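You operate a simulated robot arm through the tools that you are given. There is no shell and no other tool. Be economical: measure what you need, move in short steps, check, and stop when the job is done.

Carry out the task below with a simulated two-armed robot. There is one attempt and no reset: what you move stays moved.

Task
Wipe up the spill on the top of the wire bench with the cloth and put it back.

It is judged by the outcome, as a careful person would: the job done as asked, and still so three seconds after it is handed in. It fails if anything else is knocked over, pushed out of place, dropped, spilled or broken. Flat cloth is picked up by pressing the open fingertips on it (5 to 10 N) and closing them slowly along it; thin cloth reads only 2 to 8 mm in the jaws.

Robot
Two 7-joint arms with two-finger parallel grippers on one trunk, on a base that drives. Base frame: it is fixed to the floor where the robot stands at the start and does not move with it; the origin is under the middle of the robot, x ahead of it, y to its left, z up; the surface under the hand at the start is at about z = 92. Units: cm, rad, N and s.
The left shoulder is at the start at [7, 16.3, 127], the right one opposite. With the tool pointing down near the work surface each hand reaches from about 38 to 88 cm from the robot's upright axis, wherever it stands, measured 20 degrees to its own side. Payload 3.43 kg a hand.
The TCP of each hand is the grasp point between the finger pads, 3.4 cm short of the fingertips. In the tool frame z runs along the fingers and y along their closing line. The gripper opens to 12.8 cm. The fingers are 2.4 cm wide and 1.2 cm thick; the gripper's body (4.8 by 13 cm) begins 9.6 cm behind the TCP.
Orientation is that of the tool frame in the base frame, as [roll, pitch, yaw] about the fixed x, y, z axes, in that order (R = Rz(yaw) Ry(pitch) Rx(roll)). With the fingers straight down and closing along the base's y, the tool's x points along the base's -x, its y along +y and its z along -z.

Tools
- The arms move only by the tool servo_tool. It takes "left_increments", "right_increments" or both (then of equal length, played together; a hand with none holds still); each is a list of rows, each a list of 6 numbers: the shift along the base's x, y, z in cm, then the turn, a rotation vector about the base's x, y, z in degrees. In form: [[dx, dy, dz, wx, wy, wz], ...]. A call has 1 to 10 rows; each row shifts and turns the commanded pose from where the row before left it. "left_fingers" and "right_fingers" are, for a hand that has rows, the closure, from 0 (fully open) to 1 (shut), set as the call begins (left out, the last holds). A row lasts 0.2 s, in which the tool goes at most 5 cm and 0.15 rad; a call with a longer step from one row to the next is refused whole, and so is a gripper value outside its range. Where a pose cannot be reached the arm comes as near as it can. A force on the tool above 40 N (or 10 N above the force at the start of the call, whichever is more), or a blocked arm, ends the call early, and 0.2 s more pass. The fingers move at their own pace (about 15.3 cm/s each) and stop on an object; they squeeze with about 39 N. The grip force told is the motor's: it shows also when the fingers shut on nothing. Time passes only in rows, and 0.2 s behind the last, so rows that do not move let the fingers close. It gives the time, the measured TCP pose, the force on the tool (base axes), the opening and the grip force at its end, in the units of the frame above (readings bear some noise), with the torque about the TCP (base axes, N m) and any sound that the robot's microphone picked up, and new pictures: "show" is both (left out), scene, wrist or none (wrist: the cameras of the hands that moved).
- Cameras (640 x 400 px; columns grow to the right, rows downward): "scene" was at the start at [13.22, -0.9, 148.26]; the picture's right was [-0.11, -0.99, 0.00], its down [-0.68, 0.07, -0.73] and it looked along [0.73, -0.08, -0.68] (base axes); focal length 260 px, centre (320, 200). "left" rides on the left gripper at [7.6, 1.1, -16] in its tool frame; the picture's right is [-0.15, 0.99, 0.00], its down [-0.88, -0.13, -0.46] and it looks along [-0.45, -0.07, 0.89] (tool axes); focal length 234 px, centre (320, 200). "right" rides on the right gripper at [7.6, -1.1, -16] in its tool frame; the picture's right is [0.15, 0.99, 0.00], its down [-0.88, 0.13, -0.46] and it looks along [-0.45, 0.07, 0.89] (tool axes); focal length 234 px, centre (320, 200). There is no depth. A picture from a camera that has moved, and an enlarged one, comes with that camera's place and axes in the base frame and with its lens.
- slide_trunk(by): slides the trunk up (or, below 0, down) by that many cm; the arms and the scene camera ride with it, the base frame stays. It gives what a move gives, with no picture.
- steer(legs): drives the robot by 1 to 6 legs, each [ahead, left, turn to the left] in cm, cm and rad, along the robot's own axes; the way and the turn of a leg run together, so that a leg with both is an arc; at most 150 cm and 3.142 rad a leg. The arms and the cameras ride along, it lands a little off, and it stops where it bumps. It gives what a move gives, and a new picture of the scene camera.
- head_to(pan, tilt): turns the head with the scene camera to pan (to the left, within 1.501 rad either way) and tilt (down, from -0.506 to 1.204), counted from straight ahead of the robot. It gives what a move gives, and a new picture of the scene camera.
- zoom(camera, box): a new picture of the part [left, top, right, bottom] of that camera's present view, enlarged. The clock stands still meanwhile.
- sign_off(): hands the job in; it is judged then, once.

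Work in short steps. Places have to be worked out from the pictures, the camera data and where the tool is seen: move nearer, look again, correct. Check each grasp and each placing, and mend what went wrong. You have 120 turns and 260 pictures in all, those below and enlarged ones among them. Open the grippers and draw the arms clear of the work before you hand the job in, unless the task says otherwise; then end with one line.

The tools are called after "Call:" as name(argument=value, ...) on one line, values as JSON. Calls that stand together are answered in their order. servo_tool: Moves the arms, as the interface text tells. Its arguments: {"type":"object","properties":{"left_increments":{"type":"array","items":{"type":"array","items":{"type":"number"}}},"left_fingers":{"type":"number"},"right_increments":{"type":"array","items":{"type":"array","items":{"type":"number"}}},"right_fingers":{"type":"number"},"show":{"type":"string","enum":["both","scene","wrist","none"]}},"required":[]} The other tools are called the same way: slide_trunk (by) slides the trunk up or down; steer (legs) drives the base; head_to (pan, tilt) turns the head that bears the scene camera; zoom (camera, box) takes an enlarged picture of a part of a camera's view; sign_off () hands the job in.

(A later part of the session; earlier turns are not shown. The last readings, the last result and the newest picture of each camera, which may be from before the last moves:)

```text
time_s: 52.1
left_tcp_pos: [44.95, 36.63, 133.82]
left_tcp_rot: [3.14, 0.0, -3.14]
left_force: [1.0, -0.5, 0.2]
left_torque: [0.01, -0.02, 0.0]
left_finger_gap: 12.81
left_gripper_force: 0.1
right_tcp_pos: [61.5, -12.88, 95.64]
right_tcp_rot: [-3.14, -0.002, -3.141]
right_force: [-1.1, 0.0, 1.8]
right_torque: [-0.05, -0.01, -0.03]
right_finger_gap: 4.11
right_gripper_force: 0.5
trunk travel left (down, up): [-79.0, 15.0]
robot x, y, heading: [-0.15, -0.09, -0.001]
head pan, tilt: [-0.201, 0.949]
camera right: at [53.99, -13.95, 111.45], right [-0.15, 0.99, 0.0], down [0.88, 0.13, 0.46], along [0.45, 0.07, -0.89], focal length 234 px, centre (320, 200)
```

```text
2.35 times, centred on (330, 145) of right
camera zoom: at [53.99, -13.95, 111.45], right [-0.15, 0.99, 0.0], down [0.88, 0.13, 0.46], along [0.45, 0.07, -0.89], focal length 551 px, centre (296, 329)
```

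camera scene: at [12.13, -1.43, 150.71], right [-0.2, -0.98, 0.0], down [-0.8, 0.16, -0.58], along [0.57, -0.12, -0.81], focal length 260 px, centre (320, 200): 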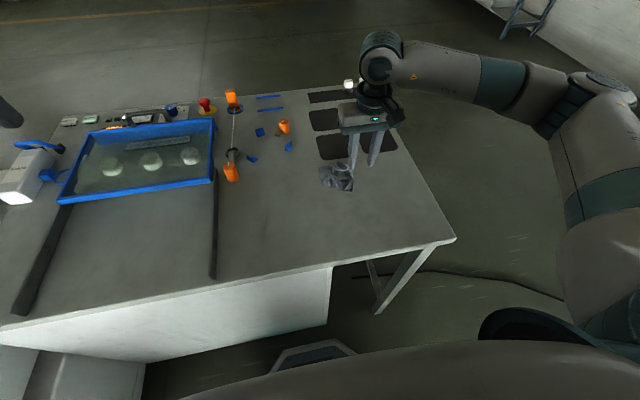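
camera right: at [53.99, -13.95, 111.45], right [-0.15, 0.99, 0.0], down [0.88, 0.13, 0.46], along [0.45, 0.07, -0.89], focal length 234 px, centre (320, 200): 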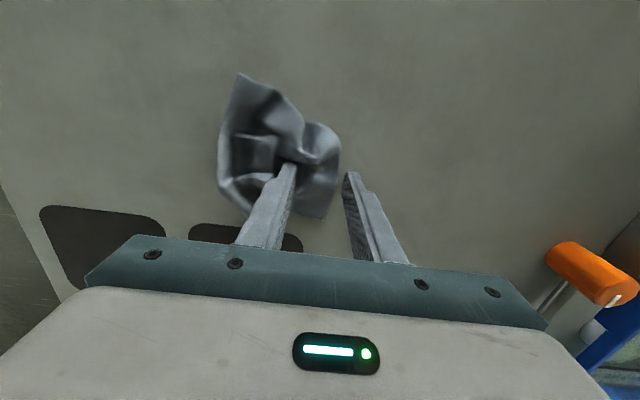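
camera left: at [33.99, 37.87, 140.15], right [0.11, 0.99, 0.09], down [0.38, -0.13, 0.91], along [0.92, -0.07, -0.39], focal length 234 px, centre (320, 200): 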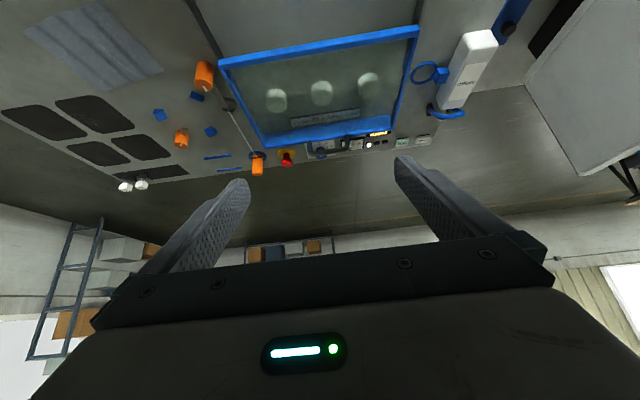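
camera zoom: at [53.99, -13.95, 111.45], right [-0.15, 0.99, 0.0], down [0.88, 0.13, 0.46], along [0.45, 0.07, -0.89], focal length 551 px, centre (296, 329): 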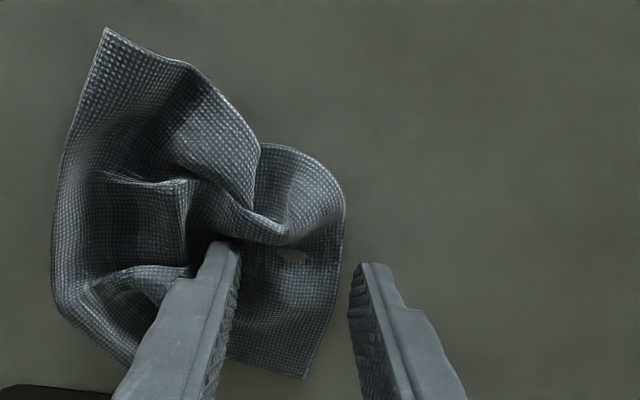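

Fingers straddle the left edge well. Press a little and close in stages.

Call:
servo_tool(right_increments=[[0, -0.3, -0.15, 0, 0, 0], [0, 0, 0, 0, 0, 0]], right_fingers=0.76, show="none")

Call:
servo_tool(right_increments=[[0, 0, 0, 0, 0, 0], [0, 0, 0, 0, 0, 0]], right_fingers=0.86, show="none")

Call:
servo_tool(right_increments=[[0, 0, 0, 0, 0, 0], [0, 0, 0, 0, 0, 0]], right_fingers=0.94, show="none")

Call:
servo_tool(right_increments=[[0, 0, 0, 0, 0, 0], [0, 0, 0, 0, 0, 0]], right_fingers=1.0, show="wrist")

```text
time_s: 52.7
left_tcp_pos: [44.72, 36.73, 133.93]
left_tcp_rot: [-3.14, 0.0, -3.141]
left_force: [-0.2, -0.5, -0.5]
left_torque: [-0.02, 0.04, -0.01]
left_finger_gap: 12.81
left_gripper_force: 0.1
right_tcp_pos: [61.61, -13.14, 95.39]
right_tcp_rot: [3.142, 0.002, -3.141]
right_force: [1.6, 1.7, 8.6]
right_torque: [-0.06, -0.1, 0.05]
right_finger_gap: 2.96
right_gripper_force: 0.0
trunk travel left (down, up): [-79.0, 15.0]
robot x, y, heading: [0.04, -0.13, -0.004]
head pan, tilt: [-0.201, 0.949]
```

```text
time_s: 53.3
left_tcp_pos: [44.77, 36.62, 133.96]
left_tcp_rot: [-3.14, 0.003, -3.139]
left_force: [-0.3, 0.2, -1.0]
left_torque: [0.01, -0.01, -0.01]
left_finger_gap: 12.79
left_gripper_force: 0.1
right_tcp_pos: [61.57, -13.28, 95.52]
right_tcp_rot: [3.139, 0.001, 3.139]
right_force: [2.4, -1.3, 12.1]
right_torque: [-0.21, -0.1, -0.02]
right_finger_gap: 1.83
right_gripper_force: 0.2
trunk travel left (down, up): [-79.0, 15.0]
robot x, y, heading: [-0.06, 0.06, 0.001]
head pan, tilt: [-0.201, 0.949]
```

```text
time_s: 53.9
left_tcp_pos: [44.82, 36.73, 134.03]
left_tcp_rot: [-3.138, 0.001, -3.14]
left_force: [0.4, -0.7, -0.9]
left_torque: [0.03, 0.0, 0.05]
left_finger_gap: 12.8
left_gripper_force: 0.0
right_tcp_pos: [61.46, -13.11, 95.52]
right_tcp_rot: [-3.142, 0.003, 3.141]
right_force: [1.4, 0.7, 13.9]
right_torque: [-0.13, 0.0, -0.01]
right_finger_gap: 0.73
right_gripper_force: 0.0
trunk travel left (down, up): [-79.0, 15.0]
robot x, y, heading: [0.1, -0.1, 0.001]
head pan, tilt: [-0.201, 0.949]
```

```text
time_s: 54.5
left_tcp_pos: [44.84, 36.65, 133.9]
left_tcp_rot: [-3.141, 0.003, -3.138]
left_force: [-1.1, 0.0, 0.3]
left_torque: [-0.05, 0.03, 0.01]
left_finger_gap: 12.83
left_gripper_force: 0.1
right_tcp_pos: [61.47, -13.25, 95.55]
right_tcp_rot: [-3.141, 0.002, -3.141]
right_force: [1.6, -1.1, 15.2]
right_torque: [-0.14, 0.0, 0.04]
right_finger_gap: 0.24
right_gripper_force: 36.8
trunk travel left (down, up): [-79.0, 15.0]
robot x, y, heading: [-0.02, 0.31, -0.003]
head pan, tilt: [-0.201, 0.949]
camera right: at [53.84, -14.28, 111.38], right [-0.15, 0.99, 0.0], down [0.88, 0.13, 0.46], along [0.45, 0.07, -0.89], focal length 234 px, centre (320, 200)
```

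right: 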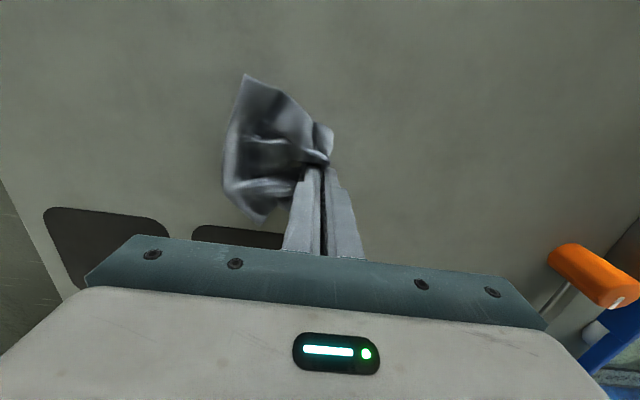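

Gripped. I'll lift it so it hangs unfolded, then lay it in an arc to the left.

Call:
servo_tool(right_increments=[[0, 0, 4, 0, 0, 0], [-0.5, 0, 4, 0, 0, 0], [-0.5, 0, 4, 0, 0, 0], [-0.5, 0, 4, 0, 0, 0], [-0.5, 0, 3, 0, 0, 0], [0, 0, 0, 0, 0, 0], [0, 0, 0, 0, 0, 0]], show="scene")

Call:
zoom(camera="scene", box=[240, 80, 400, 200])

```text
time_s: 56.1
left_tcp_pos: [44.93, 36.65, 133.97]
left_tcp_rot: [-3.141, 0.0, -3.139]
left_force: [-0.7, -0.6, 0.0]
left_torque: [0.0, 0.01, 0.0]
left_finger_gap: 12.8
left_gripper_force: 0.0
right_tcp_pos: [59.59, -13.36, 114.26]
right_tcp_rot: [-3.14, 0.001, 3.141]
right_force: [-0.6, 0.2, 0.1]
right_torque: [0.0, 0.02, -0.01]
right_finger_gap: 0.23
right_gripper_force: 37.3
trunk travel left (down, up): [-79.0, 15.0]
robot x, y, heading: [0.21, -0.07, 0.002]
head pan, tilt: [-0.201, 0.949]
camera scene: at [12.1, -1.43, 150.71], right [-0.2, -0.98, 0.0], down [-0.8, 0.16, -0.58], along [0.57, -0.12, -0.81], focal length 260 px, centre (320, 200)
```

scene: 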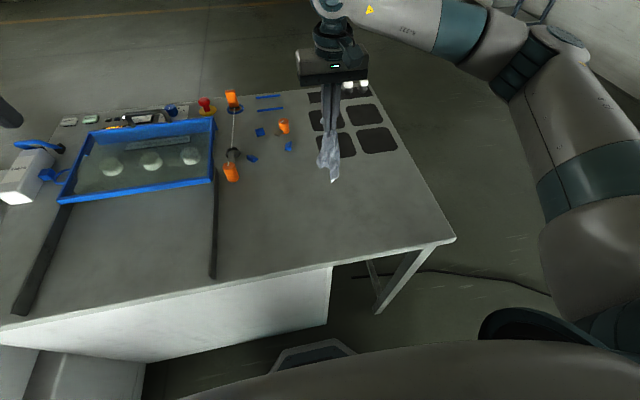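

```text
3.33 times, centred on (320, 140) of scene
camera zoom: at [12.1, -1.43, 150.71], right [-0.2, -0.98, 0.0], down [-0.8, 0.16, -0.58], along [0.57, -0.12, -0.81], focal length 866 px, centre (320, 400)
```

zoom: 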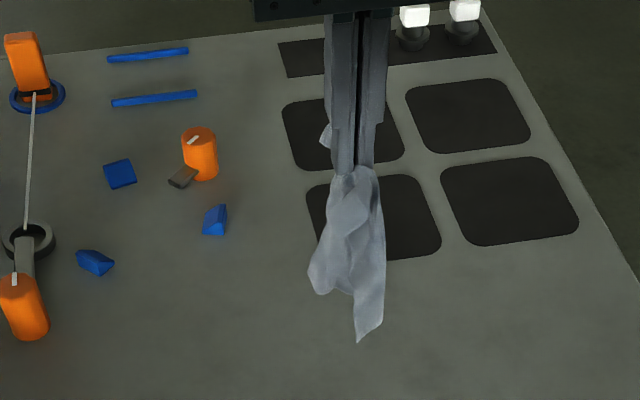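

Hanging like a drape. Lay it down in an arc to the left.

Call:
servo_tool(right_increments=[[0, 2, -1.5, 0, 0, 0], [0, 2, -1.5, 0, 0, 0], [0, 2, -2, 0, 0, 0], [0, 2, -2, 0, 0, 0], [0, 2, -2.2, 0, 0, 0], [0, 2, -2.5, 0, 0, 0], [0, 2, -3, 0, 0, 0], [0, 1.5, -2.5, 0, 0, 0], [0, 1, -1, 0, 0, 0], [0, 0, 0, 0, 0, 0]], show="wrist")

Call:
zoom(camera="scene", box=[200, 100, 360, 220])

```text
time_s: 58.3
left_tcp_pos: [44.96, 36.5, 133.85]
left_tcp_rot: [3.141, 0.002, -3.14]
left_force: [-0.4, 0.1, 0.1]
left_torque: [0.02, 0.03, 0.03]
left_finger_gap: 12.8
left_gripper_force: 0.0
right_tcp_pos: [59.67, 3.34, 96.19]
right_tcp_rot: [3.141, 0.0, 3.141]
right_force: [-0.6, -0.3, 0.1]
right_torque: [0.0, 0.0, 0.01]
right_finger_gap: 0.19
right_gripper_force: 36.5
trunk travel left (down, up): [-79.0, 15.0]
robot x, y, heading: [-0.13, -0.16, -0.001]
head pan, tilt: [-0.201, 0.949]
camera right: at [52.02, 2.28, 112.04], right [-0.15, 0.99, 0.0], down [0.88, 0.13, 0.46], along [0.45, 0.07, -0.89], focal length 234 px, centre (320, 200)
```

right: 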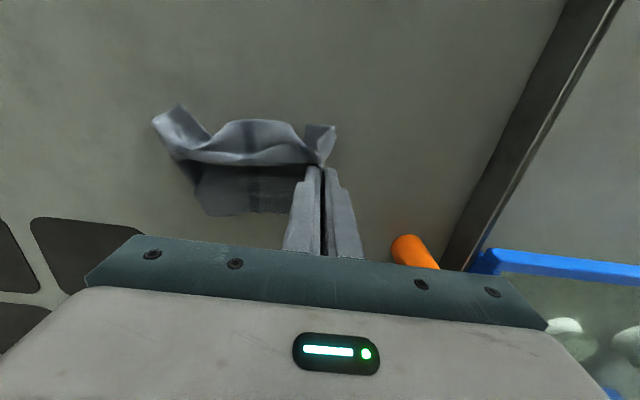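

```text
3.33 times, centred on (280, 160) of scene
camera zoom: at [12.11, -1.44, 150.71], right [-0.2, -0.98, 0.0], down [-0.8, 0.16, -0.58], along [0.57, -0.12, -0.81], focal length 866 px, centre (453, 333)
```

zoom: 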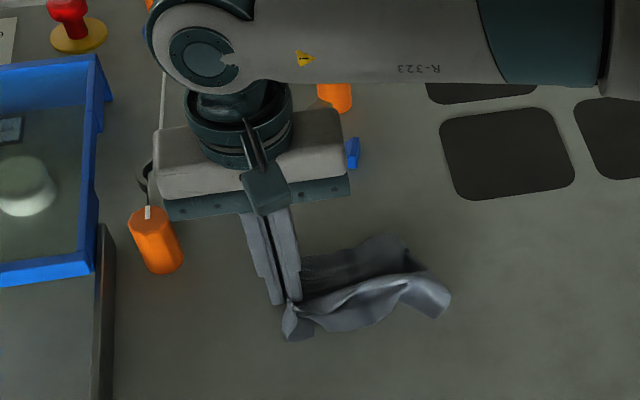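

Now spread out lengthwise, with the near part folded over. Release and look.

Call:
servo_tool(right_increments=[[0, 0, -0.3, 0, 0, 0], [0, 0, 0, 0, 0, 0]], right_fingers=0.88, show="none")

Call:
servo_tool(right_increments=[[0, 0, 1, 0, 0, 0], [0, 0, 3, 0, 0, 0], [0, 0, 4, 0, 0, 0], [0, -4, 2, 0, 0, 0], [-2, -4, 0, 0, 0, 0], [-3, -3, 0, 0, 0, 0], [-3, -3, 0, 0, 0, 0], [0, -4, 0, 0, 0, 0], [0, -4, 0, 0, 0, 0], [0, -4, 0, 0, 0, 0]], right_fingers=0.8, show="scene")

Call:
zoom(camera="scene", box=[200, 120, 360, 220])

```text
time_s: 58.9
left_tcp_pos: [45.0, 36.68, 133.8]
left_tcp_rot: [3.141, 0.0, -3.14]
left_force: [0.8, 0.3, 0.5]
left_torque: [0.01, 0.0, -0.05]
left_finger_gap: 12.79
left_gripper_force: 0.0
right_tcp_pos: [59.68, 3.21, 95.85]
right_tcp_rot: [-3.141, 0.0, -3.14]
right_force: [-0.3, -0.5, 0.5]
right_torque: [0.01, 0.0, 0.0]
right_finger_gap: 1.55
right_gripper_force: 0.2
trunk travel left (down, up): [-79.0, 15.0]
robot x, y, heading: [0.09, 0.07, -0.005]
head pan, tilt: [-0.201, 0.949]
```

```text
time_s: 61.1
left_tcp_pos: [44.99, 36.57, 133.98]
left_tcp_rot: [-3.141, 0.004, -3.14]
left_force: [-0.5, -0.2, 0.3]
left_torque: [0.01, -0.02, 0.0]
left_finger_gap: 12.81
left_gripper_force: 0.1
right_tcp_pos: [51.65, -22.94, 105.73]
right_tcp_rot: [3.14, 0.002, -3.141]
right_force: [0.4, -0.6, 0.1]
right_torque: [0.01, 0.03, 0.01]
right_finger_gap: 2.55
right_gripper_force: 0.0
trunk travel left (down, up): [-79.0, 15.0]
robot x, y, heading: [0.17, -0.17, 0.0]
head pan, tilt: [-0.201, 0.949]
camera scene: at [12.01, -1.63, 150.72], right [-0.2, -0.98, 0.0], down [-0.8, 0.16, -0.58], along [0.57, -0.11, -0.81], focal length 260 px, centre (320, 200)
```

scene: 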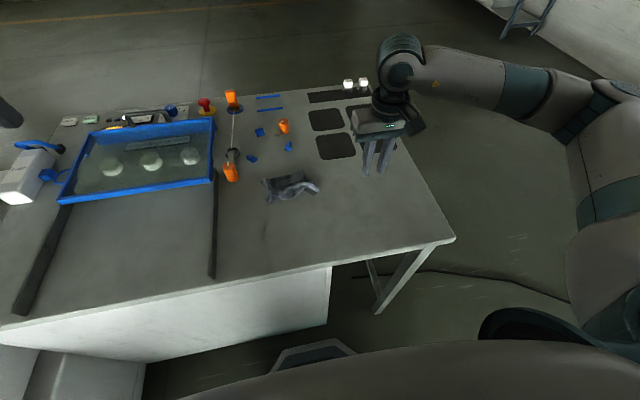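

```text
4.00 times, centred on (280, 170) of scene
camera zoom: at [12.01, -1.63, 150.72], right [-0.2, -0.98, 0.0], down [-0.8, 0.16, -0.58], along [0.57, -0.11, -0.81], focal length 1040 px, centre (480, 320)
```

zoom: 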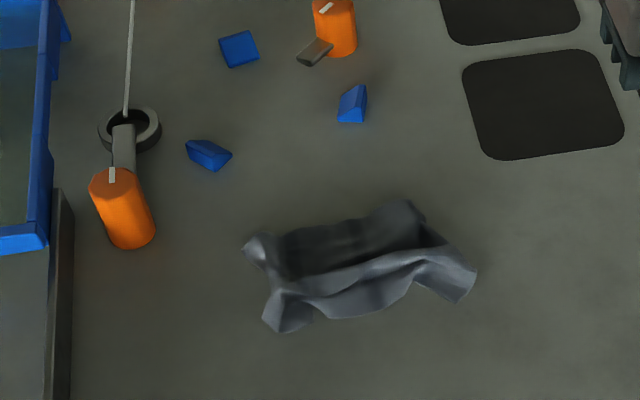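

The cloth is nearly in place but ridged along y. I'll press open fingertips on both near corners and drag them toward the robot to smooth it.

Call:
servo_tool(right_increments=[[1, 4, 0, 0, 0, 0], [1, 4, 0, 0, 0, 0], [1, 4, 0, 0, 0, 0], [1, 4, 0, 0, 0, 0], [0.8, 4, 0, 0, 0, 0], [0, 1, -2, 0, 0, 0], [0, 0, -3, 0, 0, 0], [0, 0, -2, 0, 0, 0], [0, 0, 0, 0, 0, 0]], right_fingers=0.19, show="wrist")

Call:
zoom(camera="right", box=[180, 80, 460, 250])

```text
time_s: 63.1
left_tcp_pos: [44.92, 36.57, 133.76]
left_tcp_rot: [3.139, 0.001, -3.139]
left_force: [0.0, 0.1, 0.0]
left_torque: [0.01, -0.01, -0.02]
left_finger_gap: 12.78
left_gripper_force: 0.2
right_tcp_pos: [56.39, -1.68, 98.78]
right_tcp_rot: [-3.14, 0.0, 3.14]
right_force: [0.2, -0.1, 0.0]
right_torque: [0.02, -0.02, 0.01]
right_finger_gap: 10.38
right_gripper_force: 0.2
trunk travel left (down, up): [-79.0, 15.0]
robot x, y, heading: [0.06, 0.38, -0.001]
head pan, tilt: [-0.201, 0.949]
camera right: at [48.78, -2.79, 114.75], right [-0.15, 0.99, 0.0], down [0.88, 0.13, 0.46], along [0.45, 0.07, -0.89], focal length 234 px, centre (320, 200)
```

right: 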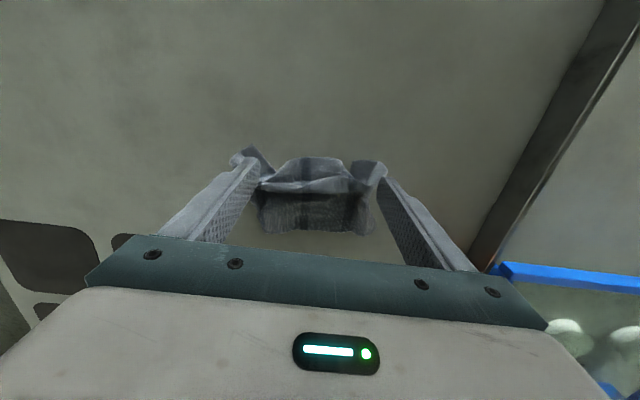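

```text
2.29 times, centred on (320, 165) of right
camera zoom: at [48.78, -2.79, 114.75], right [-0.15, 0.99, 0.0], down [0.88, 0.13, 0.46], along [0.45, 0.07, -0.89], focal length 535 px, centre (320, 280)
```

zoom: 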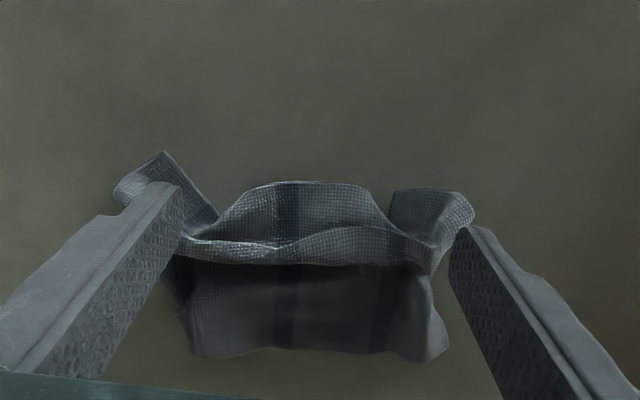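

The near edge lies at x≈55.3, corners at y≈−8 and 4. Lower to press there with slightly smaller opening.

Call:
servo_tool(right_increments=[[0, -0.2, -1.5, 0, 0, 0], [0, 0, -1, 0, 0, 0], [0, 0, -0.5, 0, 0, 0], [0, 0, -0.3, 0, 0, 0], [0, 0, 0, 0, 0, 0]], right_fingers=0.25, show="wrist")

```text
time_s: 64.3
left_tcp_pos: [44.82, 36.71, 133.88]
left_tcp_rot: [-3.141, -0.001, -3.141]
left_force: [0.1, 0.3, -0.1]
left_torque: [0.0, 0.01, -0.03]
left_finger_gap: 12.81
left_gripper_force: 0.0
right_tcp_pos: [56.4, -1.97, 95.66]
right_tcp_rot: [-3.141, 0.0, 3.141]
right_force: [0.7, -0.2, 3.7]
right_torque: [0.2, -0.02, 0.0]
right_finger_gap: 9.59
right_gripper_force: 0.0
trunk travel left (down, up): [-79.0, 15.0]
robot x, y, heading: [-0.28, 0.27, -0.001]
head pan, tilt: [-0.201, 0.949]
camera right: at [48.76, -3.03, 111.49], right [-0.15, 0.99, 0.0], down [0.88, 0.13, 0.46], along [0.45, 0.07, -0.89], focal length 234 px, centre (320, 200)
```

right: 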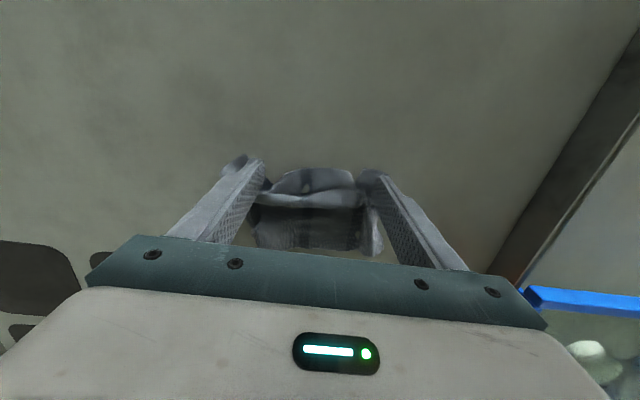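

Contact (3.7 N). Press slightly more and drag 4 cm toward the robot.

Call:
servo_tool(right_increments=[[0, 0, -0.12, 0, 0, 0], [-0.7, 0, 0, 0, 0, 0], [-0.7, 0, 0, 0, 0, 0], [-0.7, 0, 0, 0, 0, 0], [-0.7, 0, 0, 0, 0, 0], [-0.7, 0, 0, 0, 0, 0], [0, 0, 0, 0, 0, 0]], show="wrist")

Call:
zoom(camera="right", box=[180, 80, 460, 290])

```text
time_s: 65.9
left_tcp_pos: [44.88, 36.55, 133.94]
left_tcp_rot: [3.14, 0.0, -3.14]
left_force: [-0.7, -0.8, -0.1]
left_torque: [0.02, 0.01, 0.01]
left_finger_gap: 12.83
left_gripper_force: 0.0
right_tcp_pos: [52.61, -1.9, 95.5]
right_tcp_rot: [3.141, 0.001, 3.14]
right_force: [4.3, -0.5, 20.3]
right_torque: [1.08, -0.17, -0.22]
right_finger_gap: 9.57
right_gripper_force: 0.1
trunk travel left (down, up): [-79.0, 15.0]
robot x, y, heading: [0.08, -0.21, 0.002]
head pan, tilt: [-0.201, 0.949]
camera right: at [45.14, -3.05, 111.43], right [-0.15, 0.99, 0.0], down [0.88, 0.13, 0.46], along [0.45, 0.07, -0.89], focal length 234 px, centre (320, 200)
```

right: 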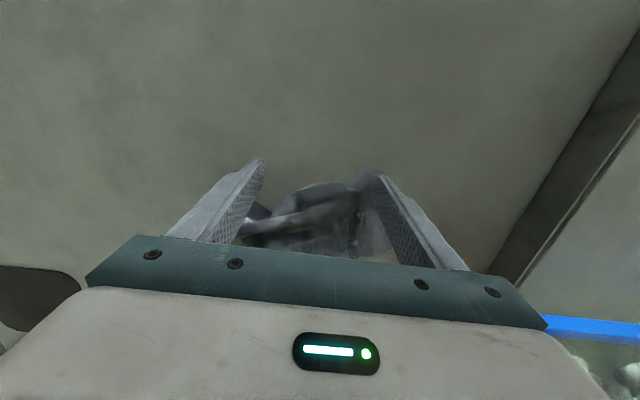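

```text
1.90 times, centred on (320, 185) of right
camera zoom: at [45.14, -3.05, 111.43], right [-0.15, 0.99, 0.0], down [0.88, 0.13, 0.46], along [0.45, 0.07, -0.89], focal length 446 px, centre (320, 229)
```

zoom: 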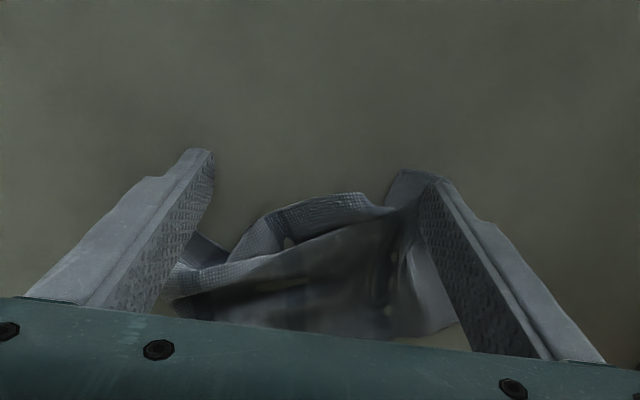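

The left near corner came along, the right one slipped. Lift and look.

Call:
servo_tool(right_increments=[[0, 0, 2, 0, 0, 0], [0, 0, 4, 0, 0, 0], [0, -3, 3, 0, 0, 0], [0, -4, 0, 0, 0, 0], [0, -4, 0, 0, 0, 0], [0, -4, 0, 0, 0, 0], [0, -4, 0, 0, 0, 0], [0, -3, 0, 0, 0, 0], [0, 0, 0, 0, 0, 0]], show="none")

Call:
zoom(camera="scene", box=[200, 120, 360, 220])

```text
time_s: 67.9
left_tcp_pos: [45.01, 36.78, 133.81]
left_tcp_rot: [-3.139, 0.0, -3.14]
left_force: [-0.2, 0.7, -0.7]
left_torque: [-0.02, 0.03, 0.01]
left_finger_gap: 12.8
left_gripper_force: 0.0
right_tcp_pos: [52.87, -24.06, 104.48]
right_tcp_rot: [3.141, 0.001, -3.141]
right_force: [0.0, 0.8, -0.7]
right_torque: [-0.01, -0.03, 0.02]
right_finger_gap: 9.6
right_gripper_force: 0.1
trunk travel left (down, up): [-79.0, 15.0]
robot x, y, heading: [-0.09, -0.1, -0.001]
head pan, tilt: [-0.201, 0.949]
```

```text
4.00 times, centred on (280, 170) of scene
camera zoom: at [12.15, -1.36, 150.71], right [-0.2, -0.98, 0.0], down [-0.8, 0.16, -0.58], along [0.57, -0.12, -0.81], focal length 1040 px, centre (480, 320)
```

zoom: 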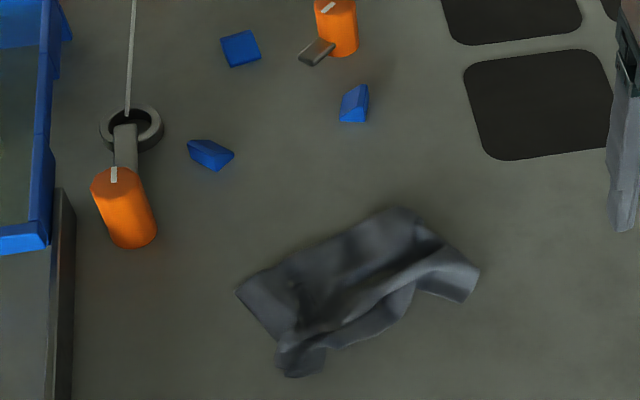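

Improved. Next: press closed fingertips on the near-right corner and pull it right and toward me.

Call:
servo_tool(right_increments=[[1, 4, 0, 0, 0, 0], [1, 4, 0, 0, 0, 0], [1, 4, 0, 0, 0, 0], [0.3, 4.3, 0, 0, 0, 0], [0, 0, -4, 0, 0, 0], [0, 0, -3, 0, 0, 0], [0, 0, -1.2, 0, 0, 0], [0, 0, -0.4, 0, 0, 0], [0, 0, -0.2, 0, 0, 0], [0, 0, 0, 0, 0, 0]], right_fingers=1.0, show="wrist")

Call:
zoom(camera="right", box=[200, 80, 480, 260])

```text
time_s: 70.1
left_tcp_pos: [45.03, 36.61, 133.91]
left_tcp_rot: [3.142, 0.001, -3.141]
left_force: [0.1, 0.5, -0.8]
left_torque: [-0.02, 0.0, -0.02]
left_finger_gap: 12.79
left_gripper_force: 0.1
right_tcp_pos: [56.17, -7.58, 95.6]
right_tcp_rot: [3.141, 0.0, -3.141]
right_force: [-0.3, -0.4, 0.4]
right_torque: [-0.02, 0.02, 0.01]
right_finger_gap: 0.01
right_gripper_force: 33.1
trunk travel left (down, up): [-79.0, 15.0]
robot x, y, heading: [0.52, -0.17, 0.001]
head pan, tilt: [-0.201, 0.949]
camera right: at [48.61, -8.69, 111.51], right [-0.15, 0.99, 0.0], down [0.88, 0.13, 0.46], along [0.45, 0.07, -0.89], focal length 234 px, centre (320, 200)
```

right: 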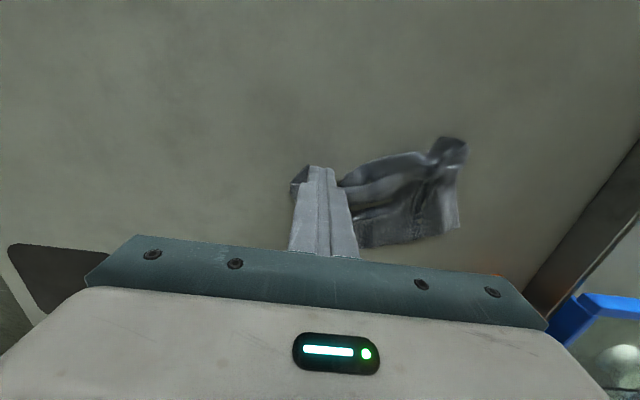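

```text
2.22 times, centred on (340, 170) of right
camera zoom: at [48.61, -8.69, 111.51], right [-0.15, 0.99, 0.0], down [0.88, 0.13, 0.46], along [0.45, 0.07, -0.89], focal length 520 px, centre (276, 267)
```

zoom: 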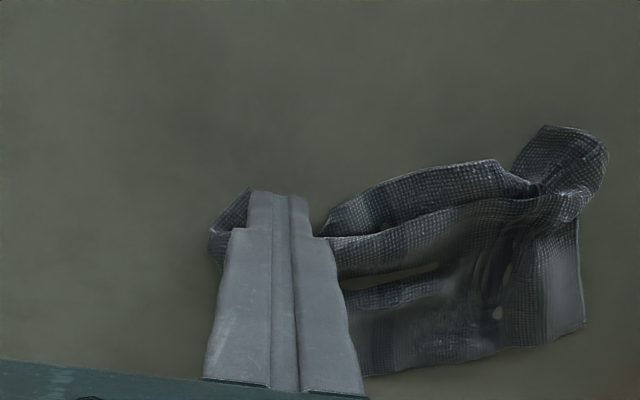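

On the flap. Press ~6 N and drag.

Call:
servo_tool(right_increments=[[0, 0, -0.15, 0, 0, 0], [0, 0, -0.1, 0, 0, 0], [-0.3, -0.8, 0, 0, 0, 0], [-0.3, -0.8, 0, 0, 0, 0], [-0.3, -0.8, 0, 0, 0, 0], [-0.3, -0.8, 0, 0, 0, 0], [-0.3, -0.8, 0, 0, 0, 0], [0, 0, 0, 0, 0, 0]], show="wrist")

Call:
zoom(camera="right", box=[200, 80, 520, 280])

```text
time_s: 71.9
left_tcp_pos: [44.85, 36.85, 133.95]
left_tcp_rot: [-3.14, 0.002, -3.141]
left_force: [-0.3, -0.3, -0.2]
left_torque: [-0.01, 0.02, -0.03]
left_finger_gap: 12.79
left_gripper_force: 0.0
right_tcp_pos: [54.53, -11.54, 95.6]
right_tcp_rot: [-3.141, 0.002, -3.14]
right_force: [2.6, 5.3, 24.8]
right_torque: [0.3, -0.33, 0.04]
right_finger_gap: 0.0
right_gripper_force: 32.7
trunk travel left (down, up): [-79.0, 15.0]
robot x, y, heading: [0.12, -0.0, 0.003]
head pan, tilt: [-0.201, 0.949]
camera right: at [46.93, -12.59, 111.4], right [-0.15, 0.99, 0.0], down [0.88, 0.13, 0.46], along [0.45, 0.07, -0.89], focal length 234 px, centre (320, 200)
```

right: 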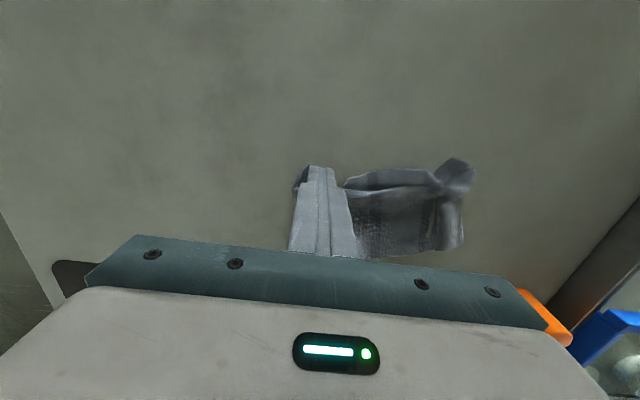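

```text
2.00 times, centred on (360, 180) of right
camera zoom: at [46.93, -12.59, 111.4], right [-0.15, 0.99, 0.0], down [0.88, 0.13, 0.46], along [0.45, 0.07, -0.89], focal length 468 px, centre (240, 240)
```

zoom: 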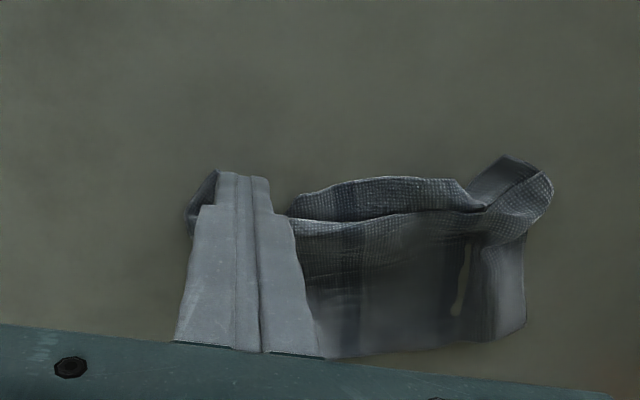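

It moved well. Lift and view again.

Call:
servo_tool(right_increments=[[0, 0, 2, 0, 0, 0], [0, 0, 4, 0, 0, 0], [0, -3, 3, 0, 0, 0], [0, -4, 0, 0, 0, 0], [0, -4, 0, 0, 0, 0], [0, -3, 0, 0, 0, 0], [0, 0, 0, 0, 0, 0]], show="none")

Call:
zoom(camera="scene", box=[200, 120, 360, 220])

```text
time_s: 73.5
left_tcp_pos: [44.93, 36.67, 133.79]
left_tcp_rot: [-3.141, -0.001, -3.139]
left_force: [-1.2, 0.0, 0.4]
left_torque: [-0.05, 0.02, -0.02]
left_finger_gap: 12.83
left_gripper_force: 0.1
right_tcp_pos: [54.84, -25.48, 104.23]
right_tcp_rot: [3.14, 0.0, 3.142]
right_force: [-0.2, 0.4, -0.3]
right_torque: [0.02, 0.0, -0.04]
right_finger_gap: 0.0
right_gripper_force: 33.0
trunk travel left (down, up): [-79.0, 15.0]
robot x, y, heading: [0.02, 0.08, 0.001]
head pan, tilt: [-0.201, 0.949]
```

```text
4.00 times, centred on (280, 170) of scene
camera zoom: at [12.15, -1.39, 150.71], right [-0.2, -0.98, 0.0], down [-0.8, 0.16, -0.58], along [0.57, -0.12, -0.81], focal length 1040 px, centre (480, 320)
```

zoom: 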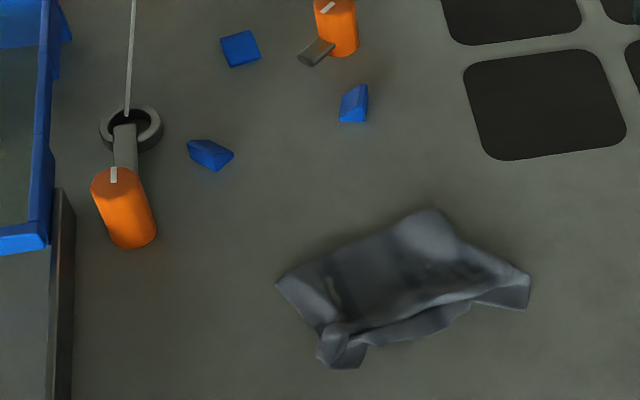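

Good progress. Next pull the far-left corner (59.4,3.4) outward to about (65,5).

Call:
servo_tool(right_increments=[[1, 4.5, 0, 0, 0, 0], [1, 4.5, 0, 0, 0, 0], [1, 4.5, 0, 0, 0, 0], [1, 4.5, 0, 0, 0, 0], [1, 4.5, 0, 0, 0, 0], [0.2, 4.7, 0, 0, 0, 0], [0, 0, -4, 0, 0, 0], [0, 0, -3, 0, 0, 0], [0, 0, -1, 0, 0, 0], [0, 0, 0, 0, 0, 0]], show="wrist")

Call:
zoom(camera="right", box=[180, 80, 460, 260])

```text
time_s: 75.7
left_tcp_pos: [44.9, 36.52, 133.84]
left_tcp_rot: [-3.141, -0.002, -3.139]
left_force: [-0.6, -0.2, 0.6]
left_torque: [0.02, 0.01, -0.02]
left_finger_gap: 12.82
left_gripper_force: 0.1
right_tcp_pos: [59.93, 1.58, 96.36]
right_tcp_rot: [3.141, 0.002, -3.141]
right_force: [0.1, 0.4, -1.0]
right_torque: [0.01, 0.0, 0.01]
right_finger_gap: 0.0
right_gripper_force: 33.4
trunk travel left (down, up): [-79.0, 15.0]
robot x, y, heading: [-0.27, 0.16, -0.002]
head pan, tilt: [-0.201, 0.949]
camera right: at [52.28, 0.48, 112.24], right [-0.15, 0.99, 0.0], down [0.88, 0.13, 0.46], along [0.45, 0.07, -0.89], focal length 234 px, centre (320, 200)
```

right: 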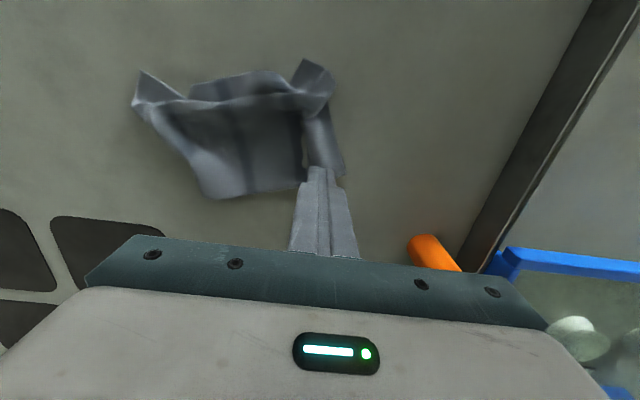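

```text
2.22 times, centred on (320, 170) of right
camera zoom: at [52.28, 0.48, 112.24], right [-0.15, 0.99, 0.0], down [0.88, 0.13, 0.46], along [0.45, 0.07, -0.89], focal length 520 px, centre (320, 267)
```

zoom: 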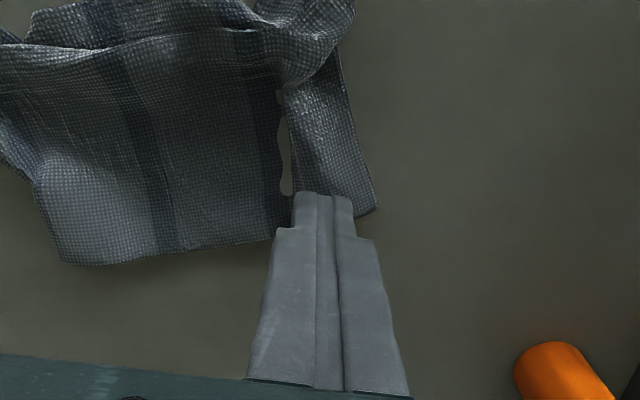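

Back 1 cm onto the cloth, press, and drag ahead and left.

Call:
servo_tool(right_increments=[[-1.2, 0, -0.6, 0, 0, 0], [0, 0, -0.25, 0, 0, 0], [0, 0, -0.1, 0, 0, 0], [0.8, 0.3, 0, 0, 0, 0], [0.8, 0.3, 0, 0, 0, 0], [0.8, 0.3, 0, 0, 0, 0], [0.8, 0.3, 0, 0, 0, 0], [0.8, 0.3, 0, 0, 0, 0], [0.8, 0.3, 0, 0, 0, 0], [0, 0, 0, 0, 0, 0]], show="wrist")

Call:
zoom(camera="right", box=[120, 40, 440, 240])

```text
time_s: 77.9
left_tcp_pos: [44.84, 36.79, 133.89]
left_tcp_rot: [3.139, -0.001, -3.14]
left_force: [0.2, -0.4, 0.2]
left_torque: [-0.01, 0.02, -0.01]
left_finger_gap: 12.78
left_gripper_force: 0.0
right_tcp_pos: [63.36, 3.5, 95.56]
right_tcp_rot: [3.141, 0.0, 3.141]
right_force: [0.4, -0.5, 1.7]
right_torque: [0.01, 0.01, 0.0]
right_finger_gap: 0.01
right_gripper_force: 33.6
trunk travel left (down, up): [-79.0, 15.0]
robot x, y, heading: [0.1, -0.52, -0.0]
head pan, tilt: [-0.201, 0.949]
camera right: at [55.84, 2.32, 111.42], right [-0.15, 0.99, 0.0], down [0.88, 0.13, 0.46], along [0.45, 0.07, -0.89], focal length 234 px, centre (320, 200)
```

right: 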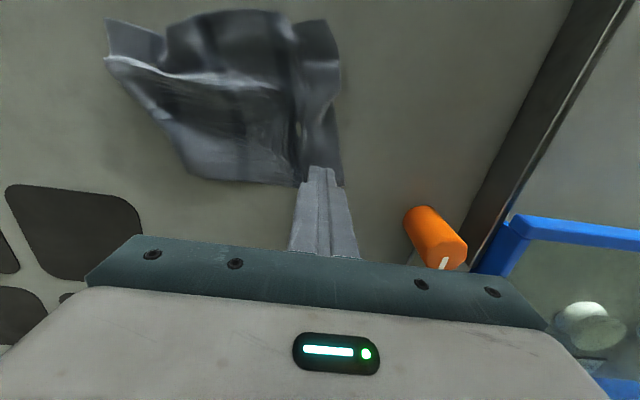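

```text
2.00 times, centred on (280, 140) of right
camera zoom: at [55.84, 2.32, 111.42], right [-0.15, 0.99, 0.0], down [0.88, 0.13, 0.46], along [0.45, 0.07, -0.89], focal length 468 px, centre (400, 320)
```

zoom: 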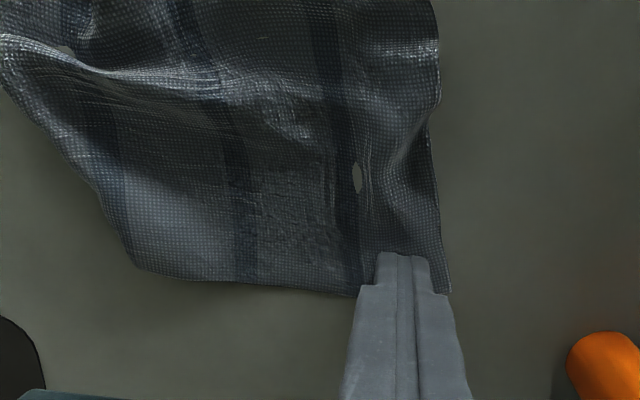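

Flattening very well. Lift and do the far-right corner (≈64.7,−8.1), dragging it ahead-right.

Call:
servo_tool(right_increments=[[0, 0, 2, 0, 0, 0], [0, -4, 1, 0, 0, 0], [0, -4, 0, 0, 0, 0], [0.2, -2.8, 0, 0, 0, 0], [0, 0, -2, 0, 0, 0], [0, 0, -0.9, 0, 0, 0], [0, 0, -0.2, 0, 0, 0], [0, 0, 0, 0, 0, 0]], show="wrist")

Call:
zoom(camera="right", box=[200, 20, 520, 240])

```text
time_s: 79.7
left_tcp_pos: [44.72, 36.69, 133.89]
left_tcp_rot: [3.141, 0.002, -3.14]
left_force: [0.2, -1.1, 0.0]
left_torque: [-0.01, 0.05, 0.0]
left_finger_gap: 12.79
left_gripper_force: 0.0
right_tcp_pos: [63.72, -7.34, 95.58]
right_tcp_rot: [3.141, 0.006, 3.139]
right_force: [6.0, -1.4, 20.4]
right_torque: [-0.05, -0.05, 0.04]
right_finger_gap: 0.0
right_gripper_force: 32.8
trunk travel left (down, up): [-79.0, 15.0]
robot x, y, heading: [-0.06, -0.06, 0.001]
head pan, tilt: [-0.201, 0.949]
camera right: at [56.02, -8.48, 111.4], right [-0.15, 0.99, 0.0], down [0.88, 0.13, 0.46], along [0.45, 0.07, -0.89], focal length 234 px, centre (320, 200)
```

right: 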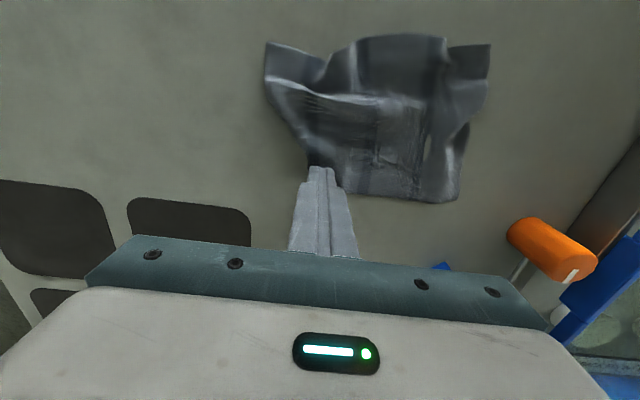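

```text
1.82 times, centred on (360, 130) of right
camera zoom: at [56.02, -8.48, 111.4], right [-0.15, 0.99, 0.0], down [0.88, 0.13, 0.46], along [0.45, 0.07, -0.89], focal length 426 px, centre (247, 327)
```

zoom: 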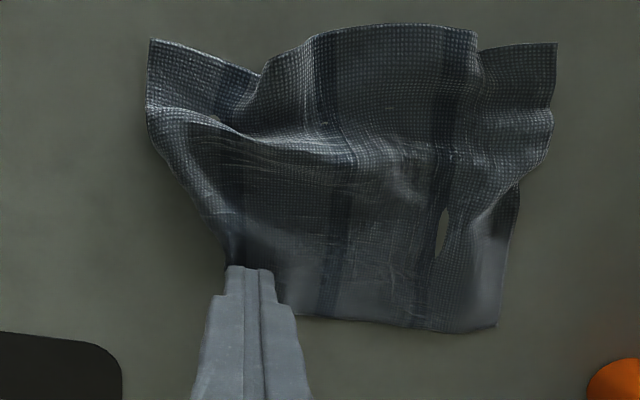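

Pressing at 20 N; ease slightly and drag ahead-right 3–4 cm.

Call:
servo_tool(right_increments=[[0, 0, 0.08, 0, 0, 0], [0.6, -0.7, 0, 0, 0, 0], [0.6, -0.7, 0, 0, 0, 0], [0.6, -0.7, 0, 0, 0, 0], [0.6, -0.7, 0, 0, 0, 0], [0.5, -0.6, 0, 0, 0, 0], [0, 0, 0, 0, 0, 0]], show="none")

Call:
servo_tool(right_increments=[[0, 0, 2, 0, 0, 0], [0, 0, 4, 0, 0, 0], [-2, -3, 3, 0, 0, 0], [-2, -4, 0, 0, 0, 0], [-2, -4, 0, 0, 0, 0], [-2, -3, 0, 0, 0, 0], [0, 0, 0, 0, 0, 0]], show="none")

Call:
zoom(camera="scene", box=[200, 120, 360, 220])

```text
time_s: 81.3
left_tcp_pos: [44.74, 36.73, 133.98]
left_tcp_rot: [-3.138, 0.002, -3.141]
left_force: [0.2, -0.8, 0.2]
left_torque: [0.0, 0.0, -0.01]
left_finger_gap: 12.82
left_gripper_force: 0.1
right_tcp_pos: [66.47, -10.82, 95.44]
right_tcp_rot: [-3.14, 0.0, 3.141]
right_force: [-3.0, 2.2, 10.5]
right_torque: [0.03, 0.17, -0.03]
right_finger_gap: 0.02
right_gripper_force: 33.2
trunk travel left (down, up): [-79.0, 15.0]
robot x, y, heading: [-0.14, -0.06, 0.003]
head pan, tilt: [-0.201, 0.949]
```

```text
time_s: 82.9
left_tcp_pos: [45.08, 36.79, 133.82]
left_tcp_rot: [-3.14, 0.001, -3.14]
left_force: [-0.4, 0.3, 0.4]
left_torque: [-0.02, 0.0, 0.0]
left_finger_gap: 12.78
left_gripper_force: 0.1
right_tcp_pos: [58.91, -24.61, 104.32]
right_tcp_rot: [3.14, -0.001, 3.14]
right_force: [-0.6, 0.7, 0.1]
right_torque: [0.0, -0.02, 0.02]
right_finger_gap: 0.01
right_gripper_force: 32.8
trunk travel left (down, up): [-79.0, 15.0]
robot x, y, heading: [0.31, 0.11, -0.001]
head pan, tilt: [-0.201, 0.949]
```

```text
4.00 times, centred on (280, 170) of scene
camera zoom: at [12.18, -1.36, 150.71], right [-0.2, -0.98, 0.0], down [-0.8, 0.16, -0.58], along [0.57, -0.12, -0.81], focal length 1040 px, centre (480, 320)
```

zoom: 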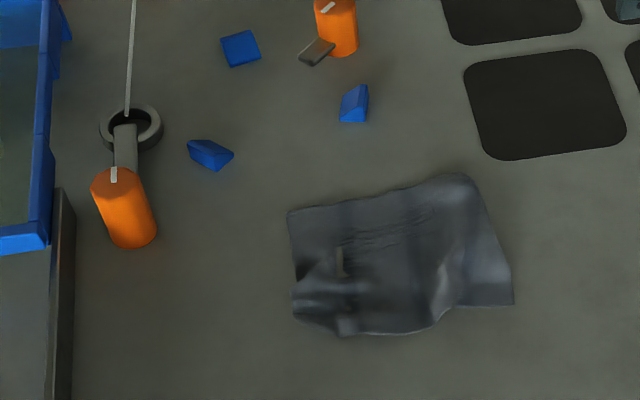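

Almost as it was. Finish by pulling the near-left corner (~55,0) out to about (52.5,3.5).

Call:
servo_tool(right_increments=[[-0.6, 4.5, 0, 0, 0, 0], [-0.6, 4.5, 0, 0, 0, 0], [-0.6, 4.5, 0, 0, 0, 0], [-0.6, 4.5, 0, 0, 0, 0], [-0.5, 4.5, 0, 0, 0, 0], [-0.5, 2.6, 0, 0, 0, 0], [0, 0, -4, 0, 0, 0], [0, 0, -3, 0, 0, 0], [0, 0, -1.2, 0, 0, 0], [0, 0, 0, 0, 0, 0]], show="wrist")

Call:
zoom(camera="right", box=[160, 80, 440, 260])

```text
time_s: 85.1
left_tcp_pos: [45.01, 36.59, 133.93]
left_tcp_rot: [3.141, 0.0, -3.141]
left_force: [-0.2, -0.8, -0.3]
left_torque: [-0.01, -0.02, -0.01]
left_finger_gap: 12.83
left_gripper_force: 0.0
right_tcp_pos: [55.16, 0.4, 96.05]
right_tcp_rot: [-3.141, 0.0, 3.141]
right_force: [0.2, -0.1, -0.8]
right_torque: [-0.01, 0.0, 0.01]
right_finger_gap: 0.0
right_gripper_force: 33.4
trunk travel left (down, up): [-79.0, 15.0]
robot x, y, heading: [0.09, 0.17, 0.001]
head pan, tilt: [-0.201, 0.949]
camera right: at [47.64, -0.77, 112.02], right [-0.15, 0.99, 0.0], down [0.88, 0.13, 0.46], along [0.45, 0.07, -0.89], focal length 234 px, centre (320, 200)
```

right: 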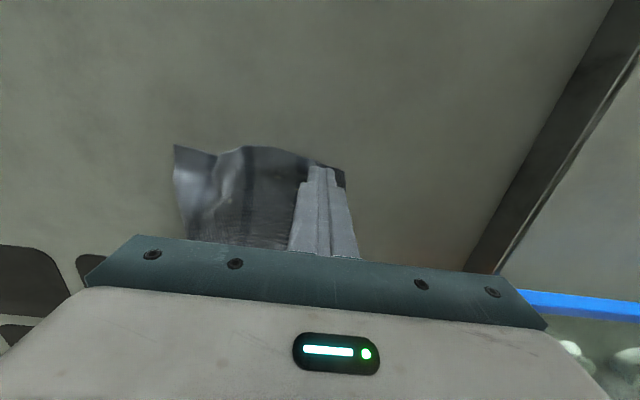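

```text
2.22 times, centred on (300, 170) of right
camera zoom: at [47.64, -0.77, 112.02], right [-0.15, 0.99, 0.0], down [0.88, 0.13, 0.46], along [0.45, 0.07, -0.89], focal length 520 px, centre (364, 267)
```

zoom: 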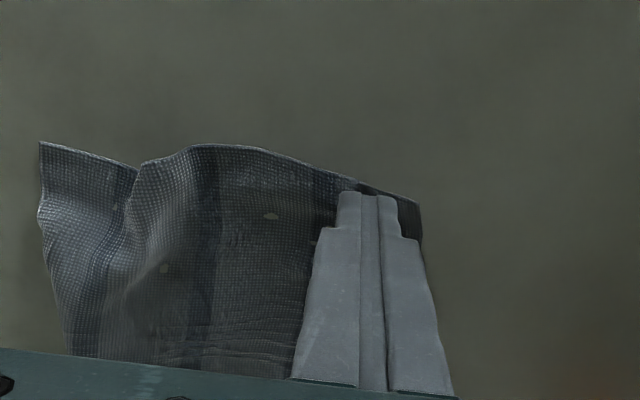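

Call:
servo_tool(right_increments=[[0, 0.3, -0.4, 0, 0, 0], [0, 0, -0.2, 0, 0, 0], [-0.4, 0.6, 0, 0, 0, 0], [-0.4, 0.6, 0, 0, 0, 0], [-0.4, 0.6, 0, 0, 0, 0], [-0.4, 0.6, 0, 0, 0, 0], [-0.4, 0.6, 0, 0, 0, 0], [0, 0, 0, 0, 0, 0]], show="wrist")

```text
time_s: 86.9
left_tcp_pos: [44.89, 36.66, 133.95]
left_tcp_rot: [3.14, 0.0, -3.139]
left_force: [0.3, -0.3, -0.1]
left_torque: [-0.01, -0.01, -0.01]
left_finger_gap: 12.81
left_gripper_force: 0.2
right_tcp_pos: [53.16, 3.66, 95.61]
right_tcp_rot: [-3.141, 0.0, 3.141]
right_force: [0.0, 0.2, 0.8]
right_torque: [0.0, -0.01, 0.03]
right_finger_gap: 0.0
right_gripper_force: 32.9
trunk travel left (down, up): [-79.0, 15.0]
robot x, y, heading: [-0.12, -0.2, -0.003]
head pan, tilt: [-0.201, 0.949]
camera right: at [45.63, 2.54, 111.57], right [-0.15, 0.99, 0.0], down [0.88, 0.13, 0.46], along [0.45, 0.07, -0.89], focal length 234 px, centre (320, 200)
```

right: 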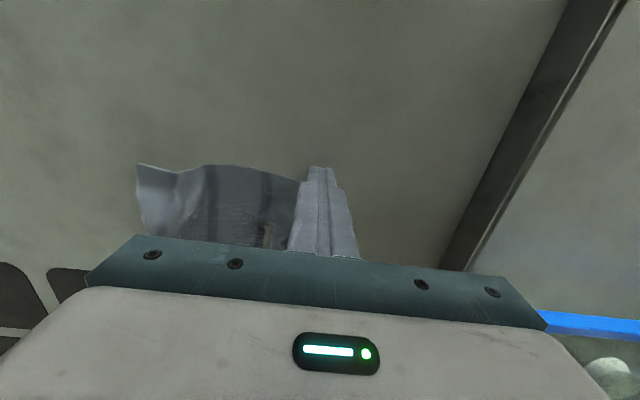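

It slipped (too light). Repeat with more pressure.

Call:
servo_tool(right_increments=[[0, 0, 2.5, 0, 0, 0], [2, -3.2, 0, 0, 0, 0], [0.3, 0, -2, 0, 0, 0], [0, 0, -0.6, 0, 0, 0], [0, 0, -0.1, 0, 0, 0], [0, 0, 0, 0, 0, 0]], show="wrist")

```text
time_s: 88.3
left_tcp_pos: [44.82, 36.7, 133.88]
left_tcp_rot: [-3.138, 0.003, -3.141]
left_force: [-0.4, 0.4, -0.9]
left_torque: [0.01, -0.04, -0.01]
left_finger_gap: 12.83
left_gripper_force: 0.0
right_tcp_pos: [55.48, 0.46, 95.51]
right_tcp_rot: [3.141, 0.003, -3.141]
right_force: [0.3, -1.0, 10.1]
right_torque: [-0.01, 0.06, -0.03]
right_finger_gap: 0.0
right_gripper_force: 33.5
trunk travel left (down, up): [-79.0, 15.0]
robot x, y, heading: [0.12, -0.25, -0.002]
head pan, tilt: [-0.201, 0.949]
camera right: at [47.81, -0.59, 111.39], right [-0.15, 0.99, 0.0], down [0.88, 0.13, 0.46], along [0.45, 0.07, -0.89], focal length 234 px, centre (320, 200)
```

right: 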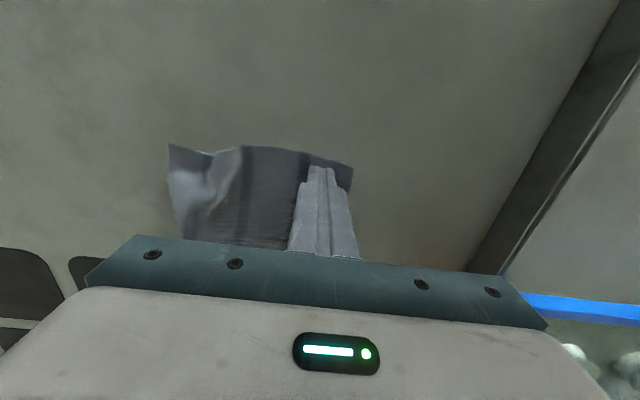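

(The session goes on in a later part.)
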